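You operate a simulated robot arm through the tools that you are given. There is no shell and no other tool.

You run a simulated two-armed robot. Do the job below in one go: nothing can be reset, and whatever is moved stays where it is left.

## Task
Tidy the table: hang each lead on its colour's peg and stand the tape roll at the clear end.

The check looks at the end state, three seconds after you hand in, the way a careful person would. Anything else that was tipped, shoved, dropped, spilled or broken makes it a failure.

## Robot
Two 7-joint arms with two-finger parallel grippers on one trunk, on a base that drives. Base frame: it is fixed to the floor where the robot stands at the start and does not move with it; the origin is under the middle of the robot, x ahead of it, y to its left, z up. Lengths are in m, angles in degrees, forces in N, time in s.
The left shoulder is at the start at [0.06, 0.189, 1.128], the right one opposite. With the tool pointing down near the work surface each hand reaches from about 0.1 to 0.66 m from the robot's upright axis, wherever it stands, measured 20 degrees to its own side. Places, roughly: blue lead [2.25, -2.5, 0.75]; clear end of the light table [1.6, -2.5, 0.8]; heater switch [-3, -0.2, 1.5]; level switch [-3.7, 0.2, 1.4]; on the blue peg [2.1, -2.2, 0.7]; on the orange peg [1.9, -2.1, 0.7]; on the red peg [2.3, -2.4, 0.7]; orange lead [1.75, -2.25, 0.75]; red lead [2, -2.25, 0.75]; reel brake [-2.9, -0.2, 1]; reel crank [-2.7, -0.2, 1.1]; reset button [-2.7, -0.2, 1.2]; strip switch [2.3, -2.6, 0.9]; tape roll [2.5, -2.75, 0.75]; test button [-3.3, 0, 0.9]; work lamp switch [-2.8, -0.3, 1.4]; yellow case [2.25, -3, 1]. Payload 3.43 kg a hand.
The TCP of each hand is the grasp point between the finger pads, 0.03 m short of the fingertips. In the tool frame z runs along the fingers and y along their closing line. Largest opening 0.094 m; finger width 0.028, thickness 0.01; the body of the gripper, 0.05 by 0.096 m, starts 0.055 m behind the TCP.
Orientation is that of the tool frame in the base frame, as [roll, pitch, yaw] about the fixed x, y, z axes, in that order (R = Rz(yaw) Ry(pitch) Rx(roll)). With the fingers straight down and closing along the base's y, the tool's x points along the base's -x, its y along +y and its z along -z.

## Interface
- The arms move only by the tool nudge_tool. It takes "left_moves", "right_moves" or both (then of equal length, played together; a hand with none holds still); each is one flat list of numbers, 7 for each row, row after row: the closure, from 0 (fully open) to 1 (shut), then the shift along the base's x, y, z in m, then the turn, a rotation vector about the base's x, y, z in degrees. In form: [fingers, x, y, z, wx, wy, wz, fingers, x, y, z, wx, wy, wz, ...]. A call has 1 to 20 rows; each row is the pose to reach, as a shift and turn from the pose commanded when the call began. Rows are played at 5 a second. More than 0.05 m and 8.6 degrees between two rows, or a gripper value outside its range, and nothing of the call is played. A pose out of reach is approached as far as the arm can. The call stops where the force on the tool passes 60 N (or 10 N more than at its start, if that is more) or the arm is blocked; 0.2 s more then pass. Each finger travels about 0.153 m/s and halts on what it meets, pressing with about 28 N; the grip force reading is that of the motor and also rises with nothing between the fingers. The clock runs only during rows and for 0.2 s after the last one: add rows that repeat a pose to give the fingers time. The reply holds the time, the measured pose of the TCP, the force on the tool along the base axes, the opening and the grip force, in the units named above and with some noise, with the torque about the TCP (base axes, N m) and any sound that the robot's microphone picked up, and new pictures: "show" is both (left out), scene, wrist or none (wrist: the cameras of the hands that moved).
- Cameras (640 x 400 px; columns grow to the right, rows downward): "scene" is now at [0.0177, 0.0101, 1.6802]; the picture's right is [0.16, -0.99, 0.00], its down [-0.73, -0.12, -0.68] and it looks along [0.67, 0.11, -0.74] (base axes); focal length 269 px, centre (320, 200). "left" rides on the left gripper at [0.076, -0.014, -0.102] in its tool frame; the picture's right is [0.18, 0.98, 0.00], its down [-0.75, 0.14, -0.64] and it looks along [-0.63, 0.12, 0.77] (tool axes); focal length 243 px, centre (320, 200). "right" rides on the right gripper at [0.076, 0.014, -0.103] in its tool frame; the picture's right is [-0.18, 0.98, 0.00], its down [-0.75, -0.14, -0.64] and it looks along [-0.63, -0.12, 0.77] (tool axes); focal length 243 px, centre (320, 200). There is no depth. A picture from a camera that has moved, and an enlarged one, comes with that camera's place and axes in the base frame and with its lens.
- raise_lower(by): slides the trunk up (or, below 0, down) by that many m; the arms and the scene camera ride with it, the base frame stays. It gives what a move gives, with no picture.
- base_move(legs): drives the robot by 1 to 6 legs, each [ahead, left, turn to the left] in m, m and degrees, along the robot's own axes; the way and the turn of a leg run together, so that a leg with both is an arc; at most 1.5 m and 180 degrees a leg. The arms and the cameras ride along, it lands a little off, and it stops where it bumps. It gives what a move gives, and a new picture of the scene camera.
- turn_head(pan, tilt): turns the head with the scene camera to pan (to the left, within 86 degrees either way) and tilt (down, from -29 to 69), counted from straight ahead of the robot. It gives what a move gives, and a new picture of the scene camera.
- enlarge(camera, box): a new picture of the part [left, top, right, bottom] of that camera's present view, enlarged. The clock stands still meanwhile.
- finish_job(): hands the job in; it is judged then, once.

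Nothing tells you exact positions but the pictures and the camera data. Unless the task says otherwise, let go and move clear before handing in.

The tools are called after ">>>" as a command line: name --argument value ..., lists and objects as JSON in quotes. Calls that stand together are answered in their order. nudge_tool: Moves the arms, as the interface text tells. Its arguments: {"type":"object","properties":{"left_moves":{"type":"array","items":{"type":"number"}},"right_moves":{"type":"array","items":{"type":"number"}},"show":{"type":"string","enum":["both","scene","wrist","none"]}},"required":[]} The other tools are called the same way: raise_lower (by) slides the trunk up or down; base_move (legs) drives the base; turn_head (pan, tilt) turns the head that bears the scene camera; enlarge (camera, box) takes an enlarged picture of a part of a camera's view; finish_job () hands the job in.

At the start:

```text
time: 0.0
left_ee_pos: [0.4119, 0.2032, 1.0593]
left_tcp_rot: [-179.9, 0.0, -180.0]
left_wrist_force: [-0.9, 0.1, 0.3]
left_ft_torque: [0.04, 0.01, -0.01]
left_finger_gap: 0.0939
left_grasp_force: 0.1
right_ee_pos: [0.3134, -0.1549, 0.9892]
right_tcp_rot: [-180.0, 0.0, -180.0]
right_wrist_force: [-0.4, 0.0, -0.5]
right_ft_torque: [0.01, 0.03, 0.03]
right_finger_gap: 0.0939
right_grasp_force: 0.1
trunk travel left (down, up): [-0.8, 0.19]
robot x, y, heading: [-0.0021, -0.0038, -0.0]
head pan, tilt: [9.1, 47.3]
```

scene: 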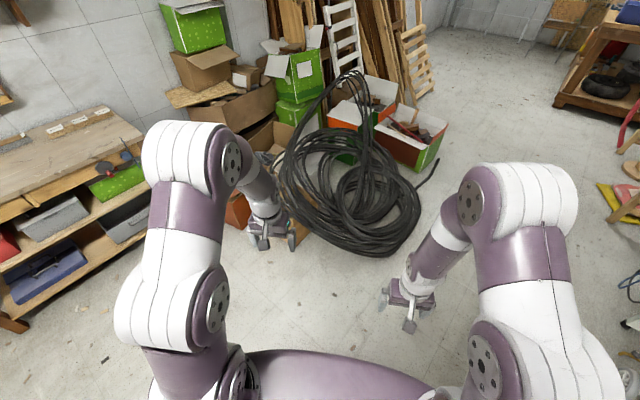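
right: 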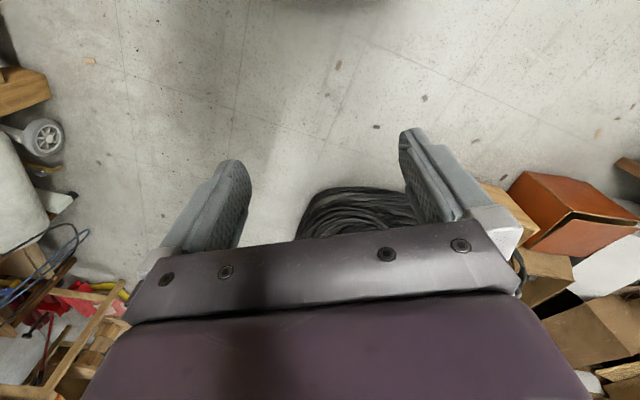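
left: 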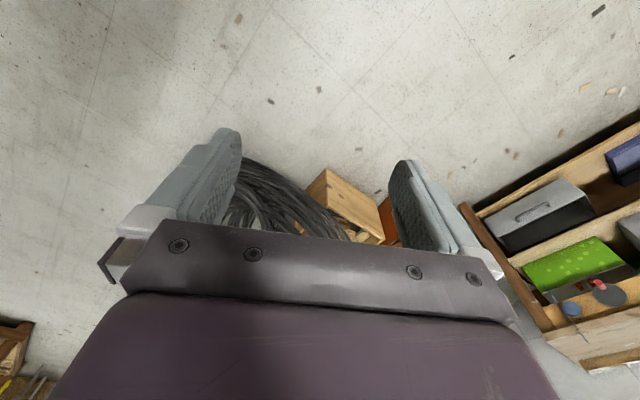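

I see a cluttered workshop with a cable pile ahead; the light table should be to my right-front at about [2, -2.5]. I will turn the head toward it to look first.

>>> turn_head --pan -50 --tilt 22

```text
time: 1.3
left_ee_pos: [0.4117, 0.2042, 1.0591]
left_tcp_rot: [-179.9, 0.0, -180.0]
left_wrist_force: [-0.8, 0.9, -0.3]
left_ft_torque: [-0.01, -0.03, 0.01]
left_finger_gap: 0.0942
left_grasp_force: 0.0
right_ee_pos: [0.3135, -0.1543, 0.9905]
right_tcp_rot: [-180.0, 0.0, 179.9]
right_wrist_force: [0.0, -0.6, -0.8]
right_ft_torque: [-0.01, 0.01, 0.01]
right_finger_gap: 0.0942
right_grasp_force: 0.2
trunk travel left (down, up): [-0.8, 0.19]
robot x, y, heading: [-0.0001, 0.0029, 0.0]
head pan, tilt: [-50.0, 22.0]
camera scene: at [-0.001, -0.0734, 1.7188], right [-0.77, -0.64, 0.0], down [-0.24, 0.29, -0.93], along [0.6, -0.71, -0.38], focal length 269 px, centre (320, 200)
```

scene: 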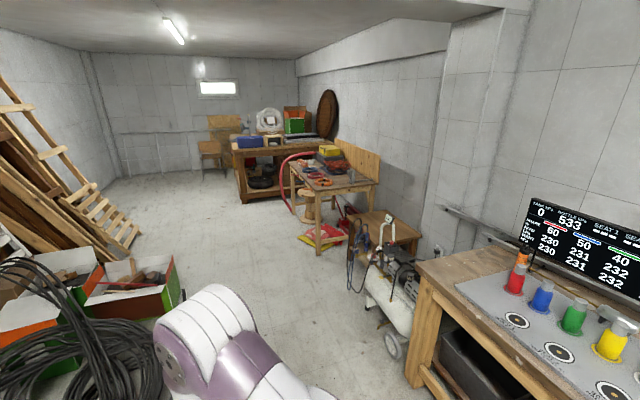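

>>> enlarge --camera "scene" --box '[260, 120, 440, 290]'

>>> enlarge --camera "scene" --box '[280, 130, 390, 220]'

```text
2.35 times, centred on (350, 205) of scene
camera zoom: at [-0.001, -0.0734, 1.7188], right [-0.77, -0.64, 0.0], down [-0.24, 0.29, -0.93], along [0.6, -0.71, -0.38], focal length 633 px, centre (249, 188)
```

zoom: 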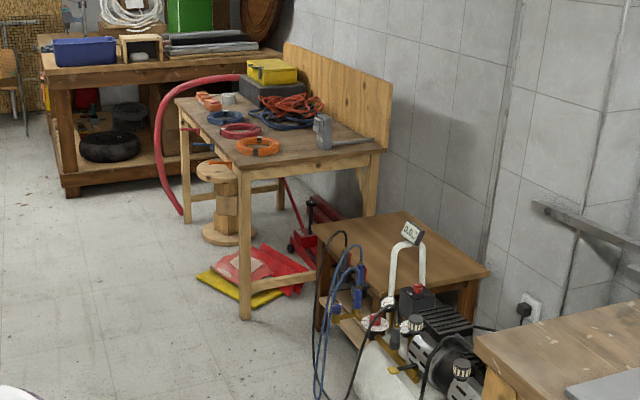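

```text
4.44 times, centred on (335, 175) of scene
camera zoom: at [-0.001, -0.0734, 1.7188], right [-0.77, -0.64, 0.0], down [-0.24, 0.29, -0.93], along [0.6, -0.71, -0.38], focal length 1196 px, centre (253, 311)
```

zoom: 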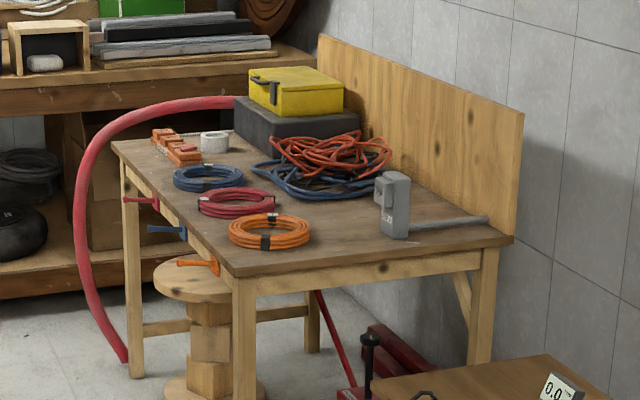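

The light table is visible: blue, red and orange coils along its front edge, matching red/blue/orange pegs on the front rail, a white tape roll by the orange strip, a tangle and yellow case behind, and a grey thing near the clear (near) end. I estimate the front edge runs from about [1.65,-1.96] to [2.74,-2.65], top at z≈0.79. I'll drive to the open floor in front of it first.

>>> base_move --legs '[[0, 0, -35], [1.3, 0, 0]]'

```text
time: 9.4
left_ee_pos: [1.4897, -0.8355, 1.0582]
left_tcp_rot: [179.9, 0.0, 143.3]
left_wrist_force: [0.8, 0.6, -0.7]
left_ft_torque: [0.01, 0.05, 0.0]
left_finger_gap: 0.094
left_grasp_force: 0.1
right_ee_pos: [1.1962, -1.0636, 0.9892]
right_tcp_rot: [180.0, 0.0, 143.2]
right_wrist_force: [-0.1, 0.0, 0.9]
right_ft_torque: [-0.02, -0.03, 0.03]
right_finger_gap: 0.0938
right_grasp_force: 0.1
trunk travel left (down, up): [-0.8, 0.19]
robot x, y, heading: [1.0357, -0.7485, -36.8]
head pan, tilt: [-50.0, 22.0]
camera scene: at [0.9943, -0.8112, 1.7189], right [-1.0, -0.06, 0.0], down [-0.02, 0.37, -0.93], along [0.05, -0.93, -0.37], focal length 269 px, centre (320, 200)
```

scene: 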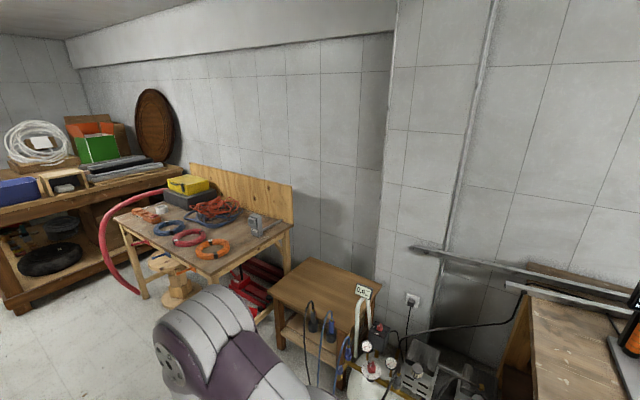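

I'm now at about [1.04,-0.75] with a clear view of the table. Let me zoom for detail on coils, pegs and the clear end.

>>> turn_head --pan -22 --tilt 32

>>> enlarge --camera "scene" --box '[200, 60, 420, 260]'

```text
time: 10.3
left_ee_pos: [1.4903, -0.8353, 1.0598]
left_tcp_rot: [-179.9, 0.1, 143.3]
left_wrist_force: [-0.3, 0.8, -0.1]
left_ft_torque: [-0.01, 0.01, 0.01]
left_finger_gap: 0.094
left_grasp_force: 0.0
right_ee_pos: [1.1962, -1.0632, 0.9896]
right_tcp_rot: [-180.0, 0.0, 143.3]
right_wrist_force: [0.7, 0.7, -0.6]
right_ft_torque: [0.0, -0.02, 0.01]
right_finger_gap: 0.094
right_grasp_force: 0.2
trunk travel left (down, up): [-0.8, 0.19]
robot x, y, heading: [1.0357, -0.7551, -36.8]
head pan, tilt: [-22.0, 32.0]
camera scene: at [1.0354, -0.7951, 1.7029], right [-0.86, -0.52, 0.0], down [-0.27, 0.45, -0.85], along [0.44, -0.73, -0.53], focal length 269 px, centre (320, 200)
```

scene: 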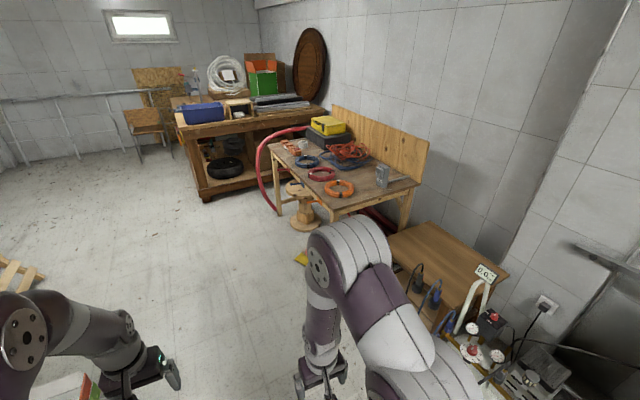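

```text
2.00 times, centred on (310, 160) of scene
camera zoom: at [1.0354, -0.7951, 1.7029], right [-0.86, -0.52, 0.0], down [-0.27, 0.45, -0.85], along [0.44, -0.73, -0.53], focal length 538 px, centre (340, 280)
```

zoom: 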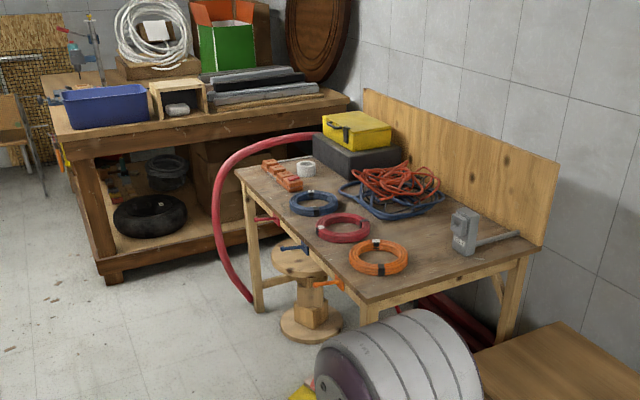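

The layout is confirmed, with the stool and some mats under the table to avoid. I'll drive to a standoff facing the front edge about 0.7 m away.

>>> base_move --legs '[[0, 0, 6], [1.45, 0, 0], [0, 0, -91]]'

>>> turn_head --pan 0 --tilt 45

```text
time: 22.0
left_ee_pos: [2.264, -1.9557, 1.0595]
left_tcp_rot: [-180.0, 0.0, 59.1]
left_wrist_force: [-0.1, -0.5, 0.7]
left_ft_torque: [0.03, 0.03, 0.02]
left_finger_gap: 0.0942
left_grasp_force: 0.0
right_ee_pos: [2.0068, -1.6871, 0.989]
right_tcp_rot: [180.0, 0.0, 59.0]
right_wrist_force: [-0.2, -0.8, 0.4]
right_ft_torque: [0.03, 0.03, -0.01]
right_finger_gap: 0.0942
right_grasp_force: 0.1
trunk travel left (down, up): [-0.8, 0.19]
robot x, y, heading: [2.3009, -1.4977, -121.0]
head pan, tilt: [-22.0, 32.0]
camera scene: at [2.2586, -1.5016, 1.7029], right [-0.6, 0.8, 0.0], down [0.42, 0.32, -0.85], along [-0.68, -0.51, -0.53], focal length 269 px, centre (320, 200)
```

scene: 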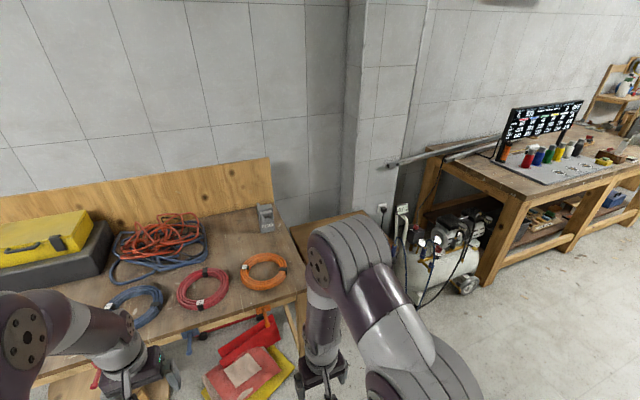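

```text
time: 22.9
left_ee_pos: [2.2629, -1.9538, 1.0595]
left_tcp_rot: [179.9, 0.0, 59.2]
left_wrist_force: [0.3, -0.3, -0.4]
left_ft_torque: [-0.01, 0.01, -0.01]
left_finger_gap: 0.094
left_grasp_force: 0.1
right_ee_pos: [2.0062, -1.6865, 0.9887]
right_tcp_rot: [-180.0, 0.0, 59.2]
right_wrist_force: [0.0, 0.9, -0.3]
right_ft_torque: [-0.01, 0.0, 0.01]
right_finger_gap: 0.094
right_grasp_force: 0.1
trunk travel left (down, up): [-0.8, 0.19]
robot x, y, heading: [2.3025, -1.4938, -120.6]
head pan, tilt: [0.0, 45.0]
camera scene: at [2.2882, -1.5173, 1.6835], right [-0.86, 0.51, 0.0], down [0.36, 0.61, -0.71], along [-0.36, -0.61, -0.71], focal length 269 px, centre (320, 200)
```

scene: 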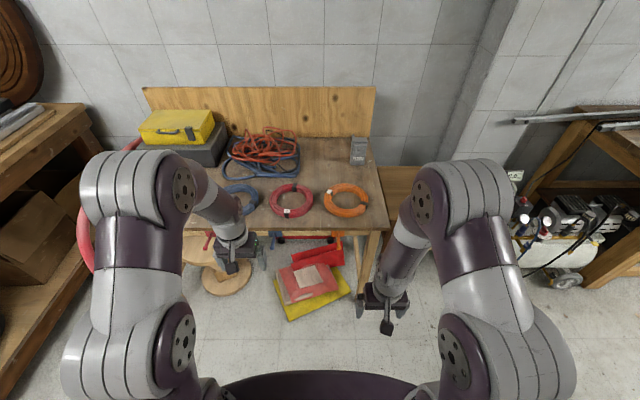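

The robot squarely faces the table. I'll zoom for the coils, pegs and grey object.

>>> enlarge --camera "scene" --box '[210, 120, 400, 240]'

>>> enlarge --camera "scene" --box '[190, 200, 370, 320]'

>>> enlarge --camera "left" --box '[0, 0, 640, 400]'

>>> enlarge --camera "right" --box '[0, 0, 640, 400]'

```text
3.33 times, centred on (305, 180) of scene
camera zoom: at [2.2882, -1.5173, 1.6835], right [-0.86, 0.51, 0.0], down [0.36, 0.61, -0.71], along [-0.36, -0.61, -0.71], focal length 897 px, centre (370, 267)
```

zoom: 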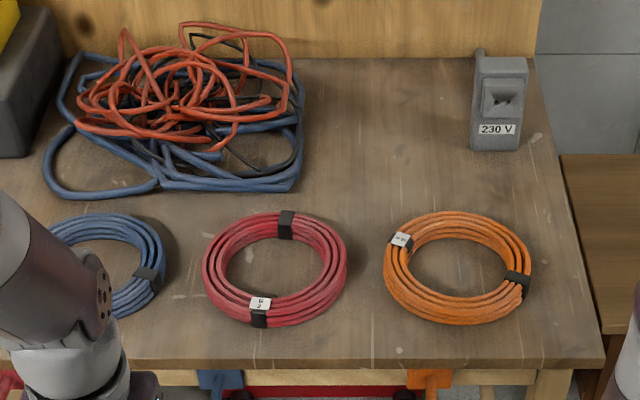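

```text
3.33 times, centred on (280, 260) of scene
camera zoom: at [2.2882, -1.5173, 1.6835], right [-0.86, 0.51, 0.0], down [0.36, 0.61, -0.71], along [-0.36, -0.61, -0.71], focal length 897 px, centre (453, 0)
```

zoom: 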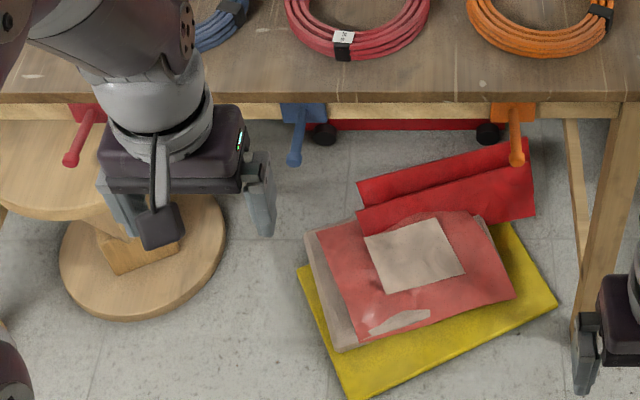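

```text
1.00 times, centred on (320, 200) of left (not enlarged: the box is as wide or as high as the picture)
camera zoom: at [2.2902, -1.8816, 1.162], right [0.94, -0.35, 0.0], down [-0.27, -0.72, 0.64], along [-0.22, -0.6, -0.77], focal length 243 px, centre (320, 200)
```

zoom: 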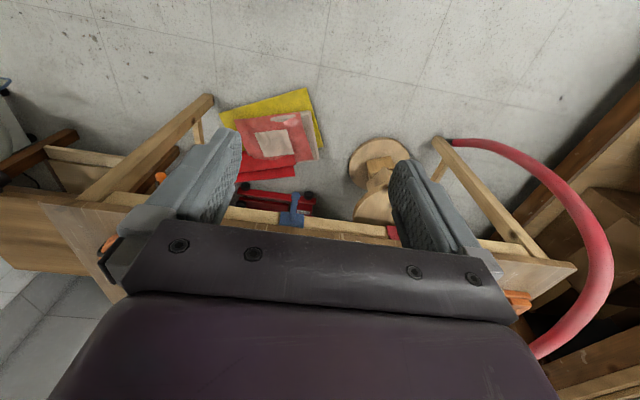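

```text
1.00 times, centred on (320, 200) of right (not enlarged: the box is as wide or as high as the picture)
camera zoom: at [2.0588, -1.6277, 1.0927], right [0.75, -0.66, 0.0], down [-0.51, -0.57, 0.64], along [-0.43, -0.48, -0.77], focal length 243 px, centre (320, 200)
```

zoom: 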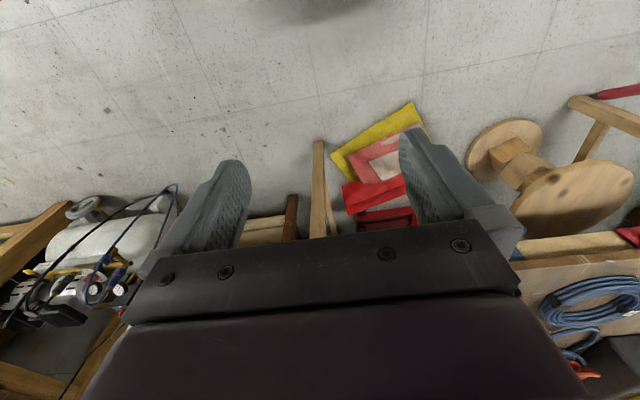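

Measured relative to the robot: rings about 0.89 m ahead (outer Ø≈0.206, inner ≈0.14), pegs ~0.70 m ahead at red −0.50, blue −0.21, orange +0.08 (m to the right). Next I look down to see my own base footprint and the left arm's hidden area.

>>> turn_head --pan 0 --tilt 69

>>> turn_head --pan 35 --tilt 42

```text
time: 23.7
left_ee_pos: [2.2633, -1.9554, 1.0593]
left_tcp_rot: [180.0, 0.0, 59.0]
left_wrist_force: [0.6, -0.5, 0.4]
left_ft_torque: [0.01, -0.01, 0.06]
left_finger_gap: 0.094
left_grasp_force: 0.0
right_ee_pos: [2.0075, -1.6866, 0.9901]
right_tcp_rot: [-180.0, 0.0, 59.2]
right_wrist_force: [0.2, 1.5, 0.0]
right_ft_torque: [0.01, -0.01, 0.03]
right_finger_gap: 0.0939
right_grasp_force: 0.2
trunk travel left (down, up): [-0.8, 0.19]
robot x, y, heading: [2.3022, -1.4936, -121.0]
head pan, tilt: [0.0, 68.8]
camera scene: at [2.3013, -1.4955, 1.6546], right [-0.86, 0.51, 0.0], down [0.48, 0.8, -0.36], along [-0.19, -0.31, -0.93], focal length 269 px, centre (320, 200)
```

scene: 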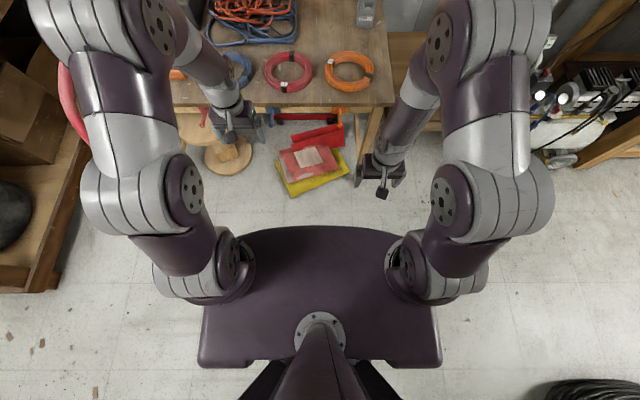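

```text
time: 24.7
left_ee_pos: [2.2624, -1.9552, 1.0602]
left_tcp_rot: [180.0, 0.1, 59.1]
left_wrist_force: [0.0, -0.2, 0.3]
left_ft_torque: [-0.01, 0.02, 0.02]
left_finger_gap: 0.0939
left_grasp_force: 0.0
right_ee_pos: [2.0066, -1.6878, 0.9891]
right_tcp_rot: [179.9, 0.0, 59.1]
right_wrist_force: [-0.5, -0.1, 0.0]
right_ft_torque: [0.01, 0.01, 0.04]
right_finger_gap: 0.094
right_grasp_force: 0.1
trunk travel left (down, up): [-0.8, 0.19]
robot x, y, heading: [2.2986, -1.5002, -120.8]
head pan, tilt: [35.0, 42.0]
camera scene: at [2.3359, -1.5309, 1.6877], right [-1.0, -0.07, 0.0], down [-0.05, 0.67, -0.74], along [0.05, -0.74, -0.67], focal length 269 px, centre (320, 200)
```

scene: 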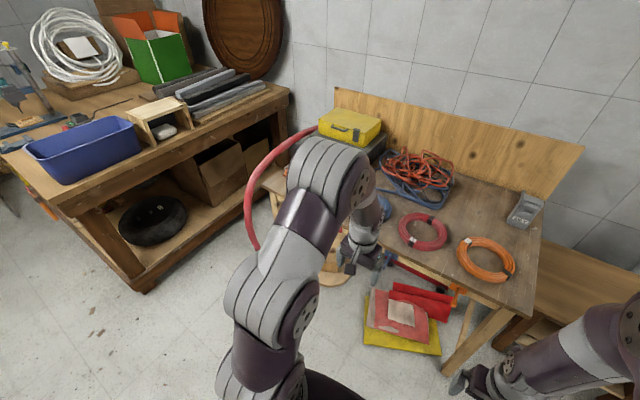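

The base is clear of the floor mats for now. I'll lower the trunk temporarily (hands are well short of the table) to look at the pegs and coil heights from a low side-on view.

>>> raise_lower --by -0.6

>>> turn_head --pan 0 --tilt 20

```text
refused: -0.6 is not a number from -0.4 to 0.4
```

```text
time: 25.8
left_ee_pos: [2.2634, -1.9553, 1.0588]
left_tcp_rot: [-180.0, 0.0, 59.1]
left_wrist_force: [0.3, -0.5, -0.5]
left_ft_torque: [-0.01, 0.0, -0.02]
left_finger_gap: 0.0938
left_grasp_force: 0.0
right_ee_pos: [2.0065, -1.6853, 0.9899]
right_tcp_rot: [180.0, 0.0, 59.1]
right_wrist_force: [-0.5, -0.4, -0.7]
right_ft_torque: [0.0, -0.01, 0.02]
right_finger_gap: 0.0939
right_grasp_force: 0.0
trunk travel left (down, up): [-0.8, 0.19]
robot x, y, heading: [2.3016, -1.4982, -120.9]
head pan, tilt: [0.0, 20.0]
camera scene: at [2.2823, -1.5275, 1.7221], right [-0.86, 0.51, 0.0], down [0.18, 0.29, -0.94], along [-0.48, -0.81, -0.34], focal length 269 px, centre (320, 200)
```

scene: 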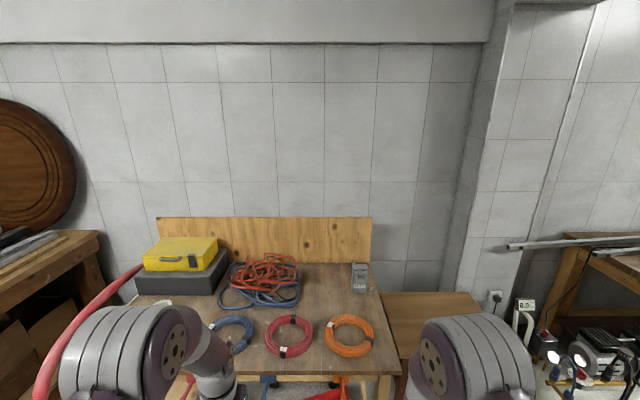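

The trunk steps are limited to 0.4; I'll lower in two smaller steps, watching that the hands stay clear.

>>> raise_lower --by -0.35

>>> raise_lower --by -0.3

>>> turn_head --pan 0 --tilt 18

>>> enlarge --camera "scene" --box '[180, 130, 420, 280]'

```text
time: 29.2
left_ee_pos: [2.2649, -1.9555, 0.71]
left_tcp_rot: [180.0, 0.0, 59.1]
left_wrist_force: [-0.7, -0.4, 0.4]
left_ft_torque: [-0.01, 0.0, -0.01]
left_finger_gap: 0.0941
left_grasp_force: 0.0
right_ee_pos: [2.007, -1.6859, 0.639]
right_tcp_rot: [-180.0, -0.1, 59.1]
right_wrist_force: [-0.2, 0.2, 0.4]
right_ft_torque: [0.01, 0.01, -0.01]
right_finger_gap: 0.0939
right_grasp_force: 0.0
trunk travel left (down, up): [-0.45, 0.54]
robot x, y, heading: [2.3022, -1.5012, -121.1]
head pan, tilt: [0.0, 20.0]
```

```text
time: 32.2
left_ee_pos: [2.2632, -1.9555, 0.4098]
left_tcp_rot: [180.0, -0.1, 59.0]
left_wrist_force: [0.3, -0.2, 0.2]
left_ft_torque: [0.0, -0.02, 0.04]
left_finger_gap: 0.094
left_grasp_force: 0.0
right_ee_pos: [2.0078, -1.6862, 0.3407]
right_tcp_rot: [-179.9, 0.1, 59.1]
right_wrist_force: [0.3, -0.7, -0.3]
right_ft_torque: [-0.01, -0.01, -0.04]
right_finger_gap: 0.0937
right_grasp_force: 0.0
trunk travel left (down, up): [-0.15, 0.84]
robot x, y, heading: [2.3019, -1.5002, -120.9]
head pan, tilt: [0.0, 20.0]
```

```text
time: 32.8
left_ee_pos: [2.2641, -1.955, 0.4099]
left_tcp_rot: [180.0, 0.0, 59.1]
left_wrist_force: [-0.3, 0.9, -0.4]
left_ft_torque: [-0.01, -0.01, 0.02]
left_finger_gap: 0.0943
left_grasp_force: 0.0
right_ee_pos: [2.0074, -1.687, 0.3398]
right_tcp_rot: [180.0, 0.0, 59.0]
right_wrist_force: [0.6, 0.0, -0.4]
right_ft_torque: [0.01, -0.01, -0.03]
right_finger_gap: 0.0942
right_grasp_force: 0.1
trunk travel left (down, up): [-0.15, 0.84]
robot x, y, heading: [2.3016, -1.4956, -120.8]
head pan, tilt: [0.0, 18.0]
camera scene: at [2.2821, -1.5275, 1.0754], right [-0.86, 0.51, 0.0], down [0.16, 0.27, -0.95], along [-0.49, -0.82, -0.31], focal length 269 px, centre (320, 200)
```

scene: 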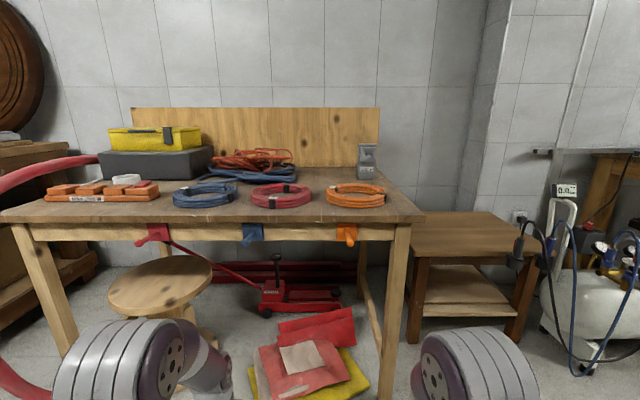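

```text
2.67 times, centred on (300, 205) of scene
camera zoom: at [2.2821, -1.5275, 1.0754], right [-0.86, 0.51, 0.0], down [0.16, 0.27, -0.95], along [-0.49, -0.82, -0.31], focal length 718 px, centre (373, 187)
```

zoom: 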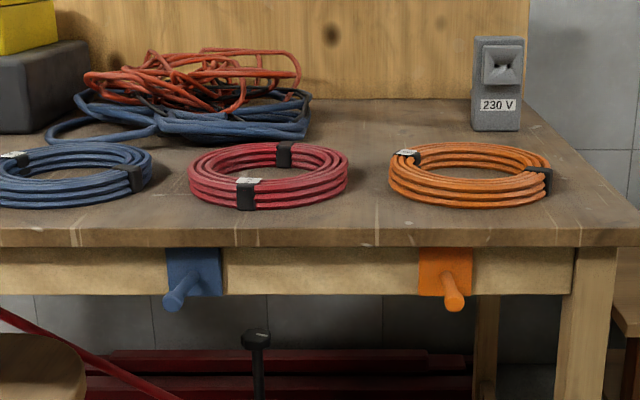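

From the low view: table top ≈0.80, coils ~0.03 m thick, pegs stick ~0.055 m beyond the table edge about 0.055 m below the top surface. I'll raise the trunk back, then dry-run turning the right hand to point forward, clear of the table.

>>> enlarge --camera "scene" --box '[0, 130, 260, 290]'

>>> raise_lower --by 0.4

>>> raise_lower --by 0.25

```text
2.46 times, centred on (130, 210) of scene
camera zoom: at [2.2821, -1.5275, 1.0754], right [-0.86, 0.51, 0.0], down [0.16, 0.27, -0.95], along [-0.49, -0.82, -0.31], focal length 662 px, centre (788, 175)
```

zoom: 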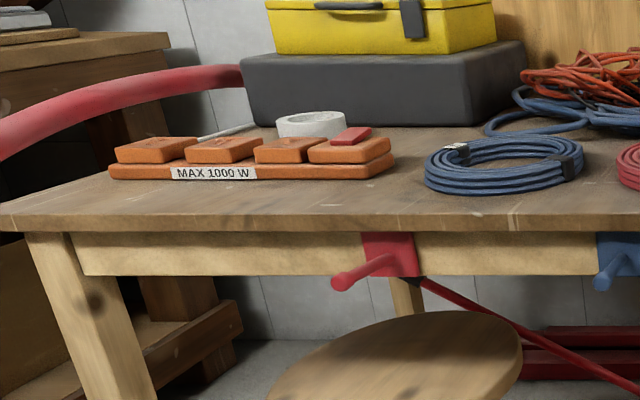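

```text
time: 36.6
left_ee_pos: [2.2629, -1.9552, 0.8092]
left_tcp_rot: [-180.0, -0.1, 59.1]
left_wrist_force: [0.2, 0.4, -0.2]
left_ft_torque: [0.0, -0.01, -0.01]
left_finger_gap: 0.0941
left_grasp_force: 0.1
right_ee_pos: [2.0067, -1.6855, 0.739]
right_tcp_rot: [180.0, 0.0, 59.0]
right_wrist_force: [0.1, 1.1, -0.5]
right_ft_torque: [-0.01, 0.0, 0.0]
right_finger_gap: 0.0939
right_grasp_force: 0.0
trunk travel left (down, up): [-0.55, 0.44]
robot x, y, heading: [2.2996, -1.497, -120.8]
head pan, tilt: [0.0, 18.0]
```

```text
time: 39.2
left_ee_pos: [2.263, -1.9538, 1.0592]
left_tcp_rot: [-180.0, -0.1, 59.0]
left_wrist_force: [-0.7, -0.1, 1.0]
left_ft_torque: [-0.04, -0.03, 0.02]
left_finger_gap: 0.0939
left_grasp_force: 0.1
right_ee_pos: [2.0065, -1.6872, 0.9892]
right_tcp_rot: [-180.0, 0.0, 59.0]
right_wrist_force: [0.0, -0.6, -0.3]
right_ft_torque: [-0.01, -0.02, -0.01]
right_finger_gap: 0.094
right_grasp_force: 0.1
trunk travel left (down, up): [-0.8, 0.19]
robot x, y, heading: [2.3029, -1.4934, -120.8]
head pan, tilt: [0.0, 18.0]
```

The tape roll lies flat behind the orange strip (strip has a red switch I must not touch). Before planning base positions, I look down at both sides to see how large my base is.

>>> turn_head --pan 80 --tilt 69

>>> turn_head --pan -80 --tilt 55

```text
time: 40.7
left_ee_pos: [2.2626, -1.9548, 1.0597]
left_tcp_rot: [-180.0, 0.0, 59.0]
left_wrist_force: [0.2, -0.8, 0.4]
left_ft_torque: [-0.03, 0.02, 0.04]
left_finger_gap: 0.0939
left_grasp_force: 0.1
right_ee_pos: [2.0068, -1.6859, 0.9896]
right_tcp_rot: [179.9, 0.0, 59.1]
right_wrist_force: [0.8, -0.5, -0.4]
right_ft_torque: [0.02, -0.01, -0.01]
right_finger_gap: 0.0941
right_grasp_force: 0.1
trunk travel left (down, up): [-0.8, 0.19]
robot x, y, heading: [2.3012, -1.4969, -120.8]
head pan, tilt: [80.0, 68.8]
camera scene: at [2.3723, -1.4842, 1.6546], right [-0.66, -0.76, 0.0], down [-0.7, 0.61, -0.36], along [0.27, -0.24, -0.93], focal length 269 px, centre (320, 200)
```

scene: 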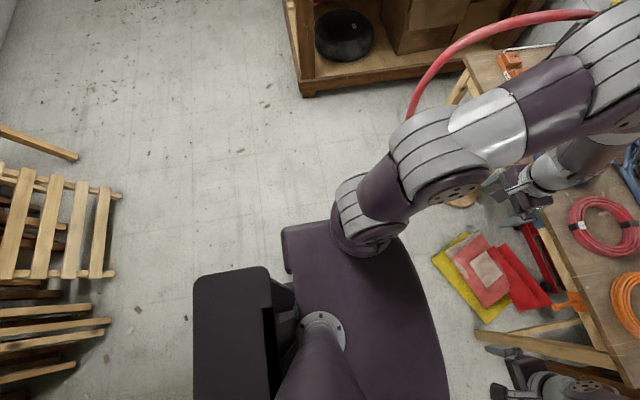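

```text
time: 43.2
left_ee_pos: [2.2631, -1.9565, 1.0593]
left_tcp_rot: [-179.9, 0.0, 59.1]
left_wrist_force: [-0.1, 0.7, 0.5]
left_ft_torque: [0.0, -0.01, -0.03]
left_finger_gap: 0.0941
left_grasp_force: 0.1
right_ee_pos: [2.008, -1.6871, 0.9887]
right_tcp_rot: [180.0, 0.0, 59.1]
right_wrist_force: [0.0, -0.3, 0.8]
right_ft_torque: [0.0, 0.03, 0.0]
right_finger_gap: 0.0942
right_grasp_force: 0.1
trunk travel left (down, up): [-0.8, 0.19]
robot x, y, heading: [2.2998, -1.4975, -121.1]
head pan, tilt: [-80.0, 55.0]
camera scene: at [2.2626, -1.4218, 1.67], right [0.36, 0.93, 0.0], down [0.77, -0.29, -0.57], along [-0.54, 0.2, -0.82], focal length 269 px, centre (320, 200)
```

scene: 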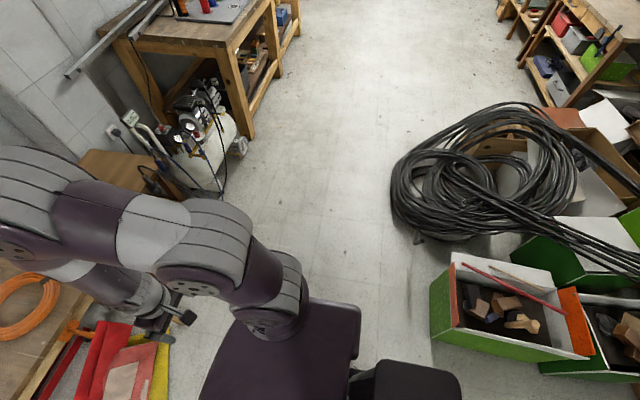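

The base is hidden below the chest. I'll lower the trunk once more and look straight down so that the base footprint would show if it exceeds the chest.

>>> raise_lower --by -0.4

>>> raise_lower --by -0.38

>>> turn_head --pan 0 --tilt 69

>>> turn_head --pan -80 --tilt 69

```text
time: 47.0
left_ee_pos: [2.2643, -1.9544, 0.6584]
left_tcp_rot: [180.0, 0.0, 59.1]
left_wrist_force: [0.6, 0.4, -0.2]
left_ft_torque: [0.0, 0.01, 0.05]
left_finger_gap: 0.0942
left_grasp_force: 0.0
right_ee_pos: [2.0075, -1.6861, 0.5895]
right_tcp_rot: [-180.0, 0.1, 59.1]
right_wrist_force: [-1.0, 0.3, -0.3]
right_ft_torque: [0.0, -0.02, 0.0]
right_finger_gap: 0.0941
right_grasp_force: 0.0
trunk travel left (down, up): [-0.4, 0.59]
robot x, y, heading: [2.3013, -1.4967, -121.0]
head pan, tilt: [-80.0, 55.0]
```

```text
time: 50.7
left_ee_pos: [2.2637, -1.9539, 0.2788]
left_tcp_rot: [-180.0, -0.1, 59.2]
left_wrist_force: [0.8, 0.2, -0.1]
left_ft_torque: [-0.01, 0.01, -0.02]
left_finger_gap: 0.094
left_grasp_force: 0.1
right_ee_pos: [2.0064, -1.6855, 0.2085]
right_tcp_rot: [-179.9, 0.0, 59.3]
right_wrist_force: [-0.7, 0.1, 0.4]
right_ft_torque: [-0.02, 0.02, 0.0]
right_finger_gap: 0.0939
right_grasp_force: 0.0
trunk travel left (down, up): [-0.02, 0.97]
robot x, y, heading: [2.2999, -1.4963, -120.7]
head pan, tilt: [-80.0, 55.0]
```

```text
time: 52.2
left_ee_pos: [2.2631, -1.9538, 0.2794]
left_tcp_rot: [-180.0, 0.0, 59.0]
left_wrist_force: [-0.1, 0.1, -0.2]
left_ft_torque: [0.02, 0.01, 0.01]
left_finger_gap: 0.0943
left_grasp_force: 0.1
right_ee_pos: [2.0072, -1.6861, 0.211]
right_tcp_rot: [180.0, 0.0, 59.1]
right_wrist_force: [0.2, -0.3, -0.7]
right_ft_torque: [0.02, 0.0, -0.02]
right_finger_gap: 0.0939
right_grasp_force: 0.1
trunk travel left (down, up): [-0.02, 0.97]
robot x, y, heading: [2.3, -1.4988, -120.9]
head pan, tilt: [0.0, 68.8]
camera scene: at [2.3013, -1.4954, 0.8746], right [-0.86, 0.51, 0.0], down [0.48, 0.8, -0.36], along [-0.19, -0.31, -0.93], focal length 269 px, centre (320, 200)
```

scene: 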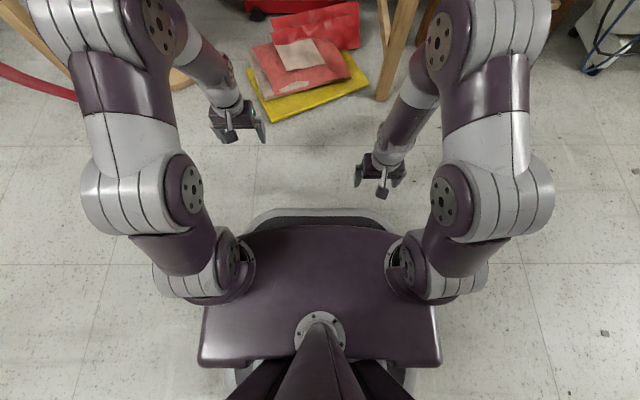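

```text
time: 53.8
left_ee_pos: [2.2644, -1.9548, 0.2785]
left_tcp_rot: [180.0, 0.0, 59.1]
left_wrist_force: [0.3, 0.2, -0.2]
left_ft_torque: [-0.01, 0.02, -0.01]
left_finger_gap: 0.094
left_grasp_force: 0.0
right_ee_pos: [2.0076, -1.687, 0.2099]
right_tcp_rot: [180.0, 0.0, 59.1]
right_wrist_force: [0.0, -0.1, 0.0]
right_ft_torque: [-0.02, 0.02, 0.0]
right_finger_gap: 0.094
right_grasp_force: 0.1
trunk travel left (down, up): [-0.02, 0.97]
robot x, y, heading: [2.299, -1.4971, -120.9]
head pan, tilt: [-80.0, 68.8]
camera scene: at [2.2778, -1.4275, 0.8746], right [0.36, 0.93, 0.0], down [0.87, -0.33, -0.36], along [-0.34, 0.13, -0.93], focal length 269 px, centre (320, 200)
```

scene: 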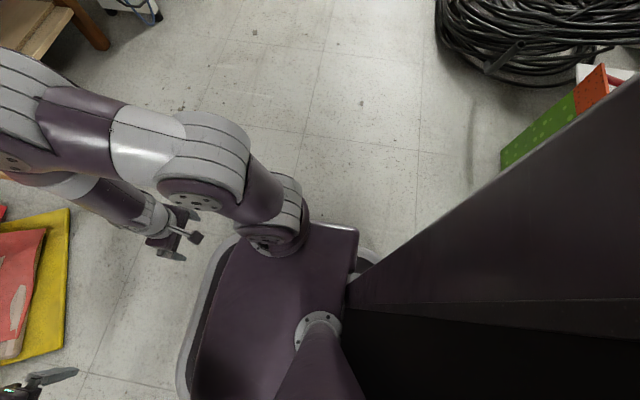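

The base is roughly a 0.28 m circle, so there's good room in front of the mats. I'll do the tape roll first: raise the trunk again and move left along the table, then look at the tape.

>>> raise_lower --by 0.4

>>> raise_lower --by 0.38

>>> base_move --legs '[[0, 0.62, 0], [0.1, 0, 0]]'

>>> turn_head --pan 0 --tilt 50

```text
time: 57.6
left_ee_pos: [2.2639, -1.9549, 0.6785]
left_tcp_rot: [-180.0, 0.0, 59.1]
left_wrist_force: [-0.5, 0.2, 0.0]
left_ft_torque: [0.01, 0.03, 0.01]
left_finger_gap: 0.094
left_grasp_force: 0.0
right_ee_pos: [2.0077, -1.6863, 0.6101]
right_tcp_rot: [180.0, 0.0, 59.0]
right_wrist_force: [-0.1, -0.7, 0.1]
right_ft_torque: [-0.01, 0.02, -0.05]
right_finger_gap: 0.0942
right_grasp_force: 0.1
trunk travel left (down, up): [-0.42, 0.57]
robot x, y, heading: [2.3, -1.4937, -121.2]
head pan, tilt: [-80.0, 68.8]
```

```text
time: 61.2
left_ee_pos: [2.2625, -1.955, 1.059]
left_tcp_rot: [-180.0, 0.0, 59.1]
left_wrist_force: [0.4, -1.0, -0.4]
left_ft_torque: [0.02, 0.01, -0.03]
left_finger_gap: 0.094
left_grasp_force: 0.1
right_ee_pos: [2.0067, -1.6859, 0.9889]
right_tcp_rot: [-179.9, 0.0, 59.1]
right_wrist_force: [0.2, 0.3, 0.1]
right_ft_torque: [0.0, 0.0, 0.0]
right_finger_gap: 0.0942
right_grasp_force: 0.0
trunk travel left (down, up): [-0.8, 0.19]
robot x, y, heading: [2.3014, -1.4973, -120.6]
head pan, tilt: [-80.0, 68.8]
```

```text
time: 65.5
left_ee_pos: [2.7451, -2.3564, 1.0599]
left_tcp_rot: [-180.0, 0.1, 59.3]
left_wrist_force: [-0.3, 0.2, 0.2]
left_ft_torque: [0.01, -0.02, -0.02]
left_finger_gap: 0.0941
left_grasp_force: 0.1
right_ee_pos: [2.4869, -2.0884, 0.9892]
right_tcp_rot: [180.0, 0.0, 59.3]
right_wrist_force: [-0.2, 0.2, 0.0]
right_ft_torque: [0.03, -0.01, 0.02]
right_finger_gap: 0.0941
right_grasp_force: 0.1
trunk travel left (down, up): [-0.8, 0.19]
robot x, y, heading: [2.7745, -1.8977, -120.6]
head pan, tilt: [-80.0, 68.8]
camera scene: at [2.7575, -1.8293, 1.6546], right [0.35, 0.94, 0.0], down [0.87, -0.33, -0.36], along [-0.34, 0.13, -0.93], focal length 269 px, centre (320, 200)
```

scene: 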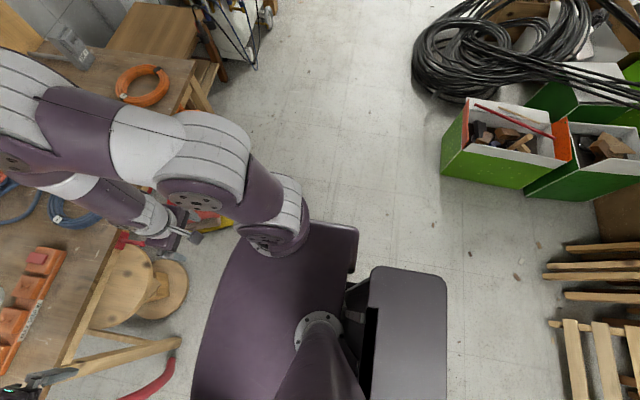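

```text
time: 67.0
left_ee_pos: [2.7442, -2.3562, 1.059]
left_tcp_rot: [-179.9, -0.1, 59.2]
left_wrist_force: [-0.6, -0.7, 0.0]
left_ft_torque: [0.03, 0.0, 0.0]
left_finger_gap: 0.094
left_grasp_force: 0.1
right_ee_pos: [2.4873, -2.0892, 0.9885]
right_tcp_rot: [179.9, 0.0, 59.3]
right_wrist_force: [0.6, -0.1, 0.6]
right_ft_torque: [0.01, 0.02, -0.01]
right_finger_gap: 0.0941
right_grasp_force: 0.1
trunk travel left (down, up): [-0.8, 0.19]
robot x, y, heading: [2.7801, -1.8981, -121.1]
head pan, tilt: [0.0, 50.0]
camera scene: at [2.7702, -1.9148, 1.6765], right [-0.86, 0.51, 0.0], down [0.39, 0.66, -0.64], along [-0.33, -0.55, -0.77], focal length 269 px, centre (320, 200)
```

scene: 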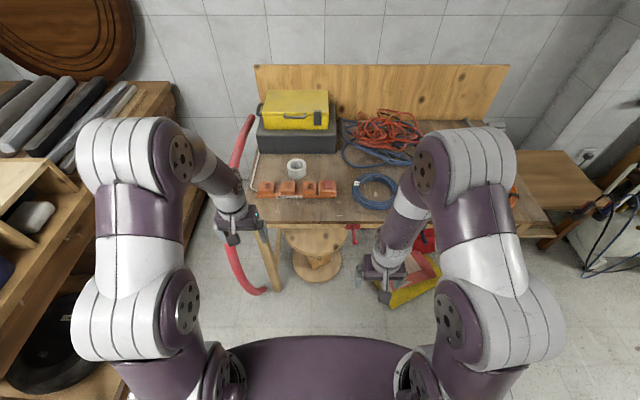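

The tape roll is visible behind the strip, just left of centre. Zooming to measure it.

>>> enlarge --camera "scene" --box '[230, 120, 420, 240]'

```text
3.33 times, centred on (325, 180) of scene
camera zoom: at [2.7702, -1.9148, 1.6765], right [-0.86, 0.51, 0.0], down [0.39, 0.66, -0.64], along [-0.33, -0.55, -0.77], focal length 897 px, centre (303, 267)
```

zoom: 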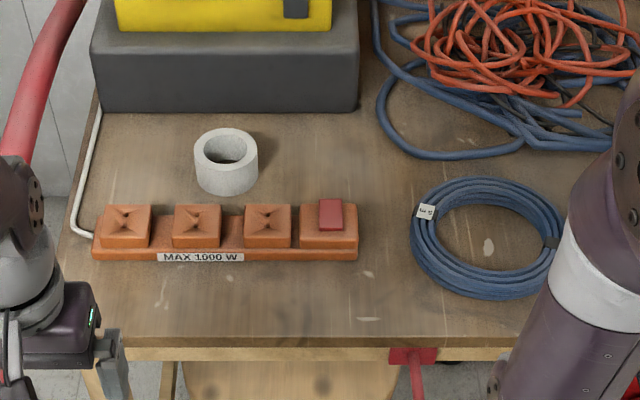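

The tape roll (Ø≈0.088, hole ≈0.058, ~0.05 high) sits about 0.92 m ahead, 0.10 m left of the robot axis, with room all around. I'll drive forward 0.32 m and re-measure.

>>> base_move --legs '[[0.32, 0, 0]]'

>>> turn_head --pan 0 --tilt 60

>>> enlarge --camera "scene" --box '[200, 60, 440, 210]'

>>> enlarge --camera "left" --box '[0, 0, 640, 400]'

```text
time: 69.1
left_ee_pos: [2.5761, -2.6326, 1.059]
left_tcp_rot: [180.0, 0.1, 58.9]
left_wrist_force: [0.5, -0.1, 0.0]
left_ft_torque: [-0.01, 0.05, -0.01]
left_finger_gap: 0.0938
left_grasp_force: 0.1
right_ee_pos: [2.3213, -2.3634, 0.9893]
right_tcp_rot: [180.0, 0.0, 59.0]
right_wrist_force: [-0.4, 0.9, -0.2]
right_ft_torque: [-0.03, 0.0, -0.03]
right_finger_gap: 0.0941
right_grasp_force: 0.1
trunk travel left (down, up): [-0.8, 0.19]
robot x, y, heading: [2.6183, -2.1753, -121.0]
head pan, tilt: [0.0, 50.0]
camera scene: at [2.6049, -2.1909, 1.6766], right [-0.86, 0.52, 0.0], down [0.4, 0.66, -0.64], along [-0.33, -0.55, -0.77], focal length 269 px, centre (320, 200)
```

scene: 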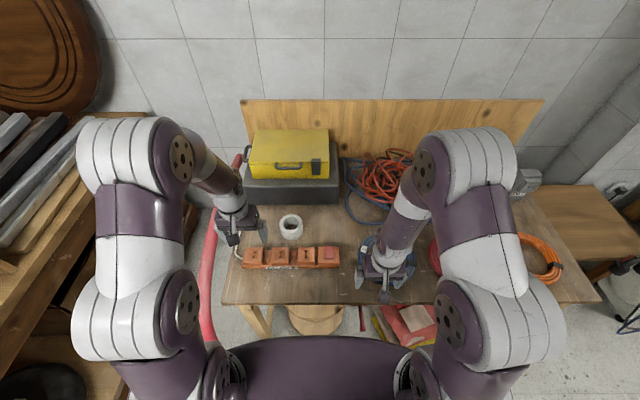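

```text
time: 69.8
left_ee_pos: [2.5762, -2.6329, 1.0593]
left_tcp_rot: [180.0, -0.1, 58.9]
left_wrist_force: [-0.6, 0.2, -0.3]
left_ft_torque: [-0.01, 0.0, -0.01]
left_finger_gap: 0.0939
left_grasp_force: 0.0
right_ee_pos: [2.3196, -2.3634, 0.9888]
right_tcp_rot: [-179.9, 0.0, 59.0]
right_wrist_force: [-0.5, -0.5, 0.8]
right_ft_torque: [0.02, 0.04, -0.02]
right_finger_gap: 0.0942
right_grasp_force: 0.1
trunk travel left (down, up): [-0.8, 0.19]
robot x, y, heading: [2.614, -2.1732, -121.0]
head pan, tilt: [0.0, 60.0]
camera scene: at [2.6095, -2.1833, 1.664], right [-0.86, 0.52, 0.0], down [0.45, 0.74, -0.5], along [-0.26, -0.43, -0.87], focal length 269 px, centre (320, 200)
```

scene: 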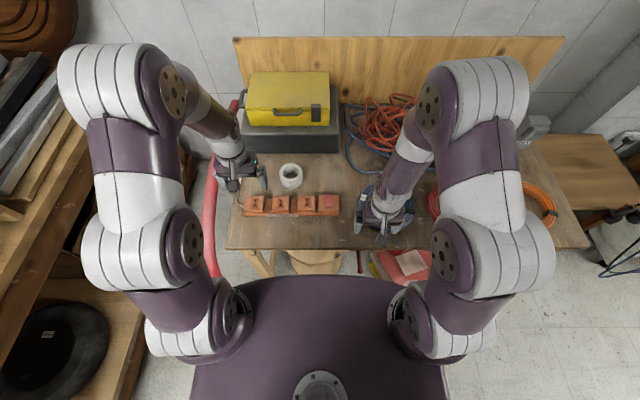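

```text
2.67 times, centred on (320, 135) of scene
camera zoom: at [2.6095, -2.1833, 1.664], right [-0.86, 0.52, 0.0], down [0.45, 0.74, -0.5], along [-0.26, -0.43, -0.87], focal length 718 px, centre (320, 373)
```

zoom: 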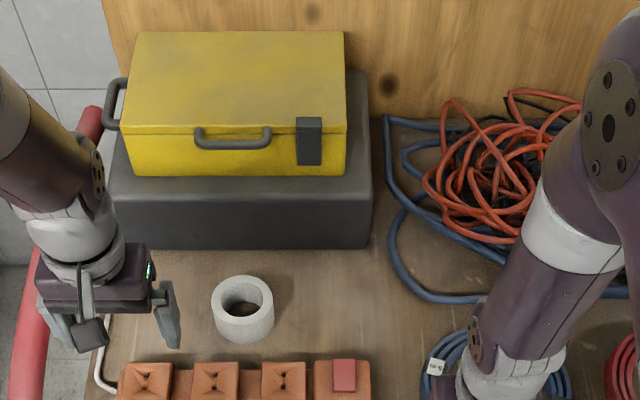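

```text
1.00 times, centred on (320, 200) of left (not enlarged: the box is as wide or as high as the picture)
camera zoom: at [2.6032, -2.5599, 1.1618], right [0.94, -0.35, 0.0], down [-0.27, -0.72, 0.64], along [-0.22, -0.6, -0.77], focal length 243 px, centre (320, 200)
```

zoom: 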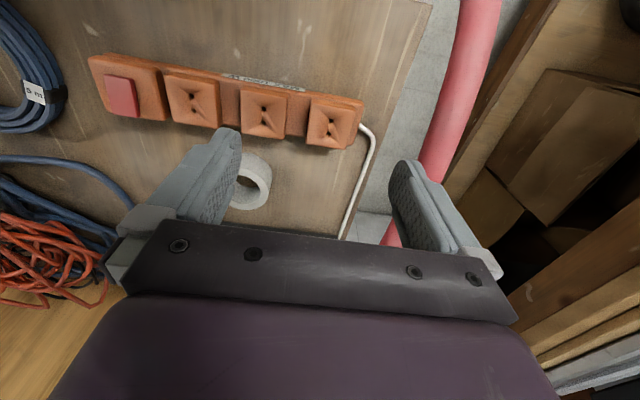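

The tape's centre computes to about [2.406,-2.741] from both cameras. I'll bring the left hand above its left wall with fingers partly closed, keeping well above everything.

>>> nudge_tool --left_moves '[0.3, -0.028, -0.025, -0.02, 0, 0, 0, 0.47, -0.056, -0.051, -0.04, 0, 0, 0, 0.47, -0.084, -0.076, -0.06, 0, 0, 0, 0.47, -0.112, -0.102, -0.08, 0, 0, 0, 0.47, -0.139, -0.127, -0.1, 0, 0, 0, 0.47, -0.139, -0.127, -0.1, 0, 0, 0]'

>>> enlarge --camera "scene" --box '[220, 110, 380, 220]'

```text
time: 71.2
left_ee_pos: [2.4362, -2.7594, 0.9606]
left_tcp_rot: [-180.0, 0.0, 58.9]
left_wrist_force: [0.1, 0.6, -0.6]
left_ft_torque: [-0.03, 0.0, -0.03]
left_finger_gap: 0.0499
left_grasp_force: 0.0
right_ee_pos: [2.3193, -2.3629, 0.9898]
right_tcp_rot: [180.0, 0.0, 59.1]
right_wrist_force: [0.6, -0.1, -0.2]
right_ft_torque: [-0.03, 0.03, 0.03]
right_finger_gap: 0.0942
right_grasp_force: 0.1
trunk travel left (down, up): [-0.8, 0.19]
robot x, y, heading: [2.6173, -2.1749, -121.2]
head pan, tilt: [0.0, 60.0]
camera scene: at [2.6107, -2.1813, 1.664], right [-0.86, 0.52, 0.0], down [0.45, 0.74, -0.5], along [-0.26, -0.43, -0.87], focal length 269 px, centre (320, 200)
camera left: at [2.4632, -2.6864, 1.0644], right [0.94, -0.35, 0.0], down [-0.27, -0.72, 0.64], along [-0.22, -0.6, -0.77], focal length 243 px, centre (320, 200)
```

scene: 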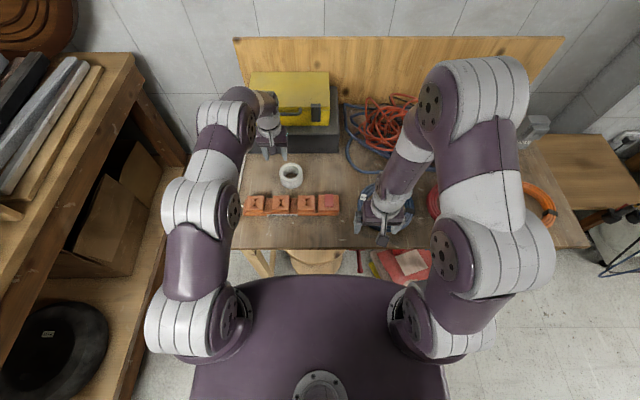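
left: 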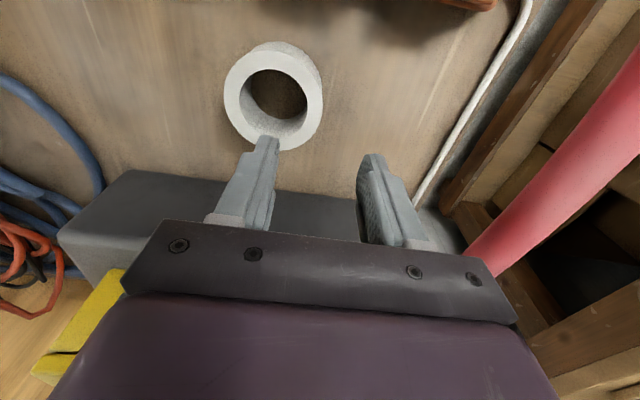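

```text
3.64 times, centred on (300, 165) of scene
camera zoom: at [2.6107, -2.1813, 1.664], right [-0.86, 0.52, 0.0], down [0.45, 0.74, -0.5], along [-0.26, -0.43, -0.87], focal length 979 px, centre (393, 327)
```

zoom: 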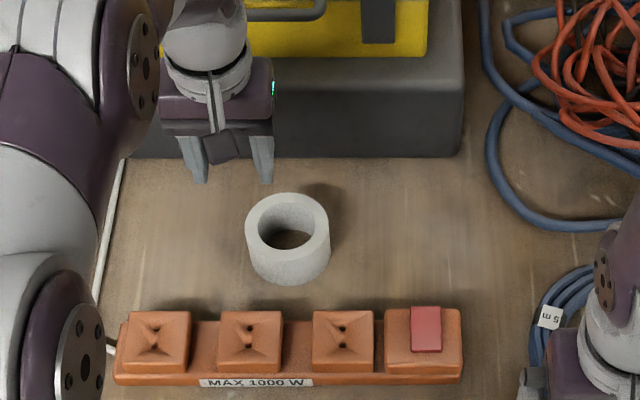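

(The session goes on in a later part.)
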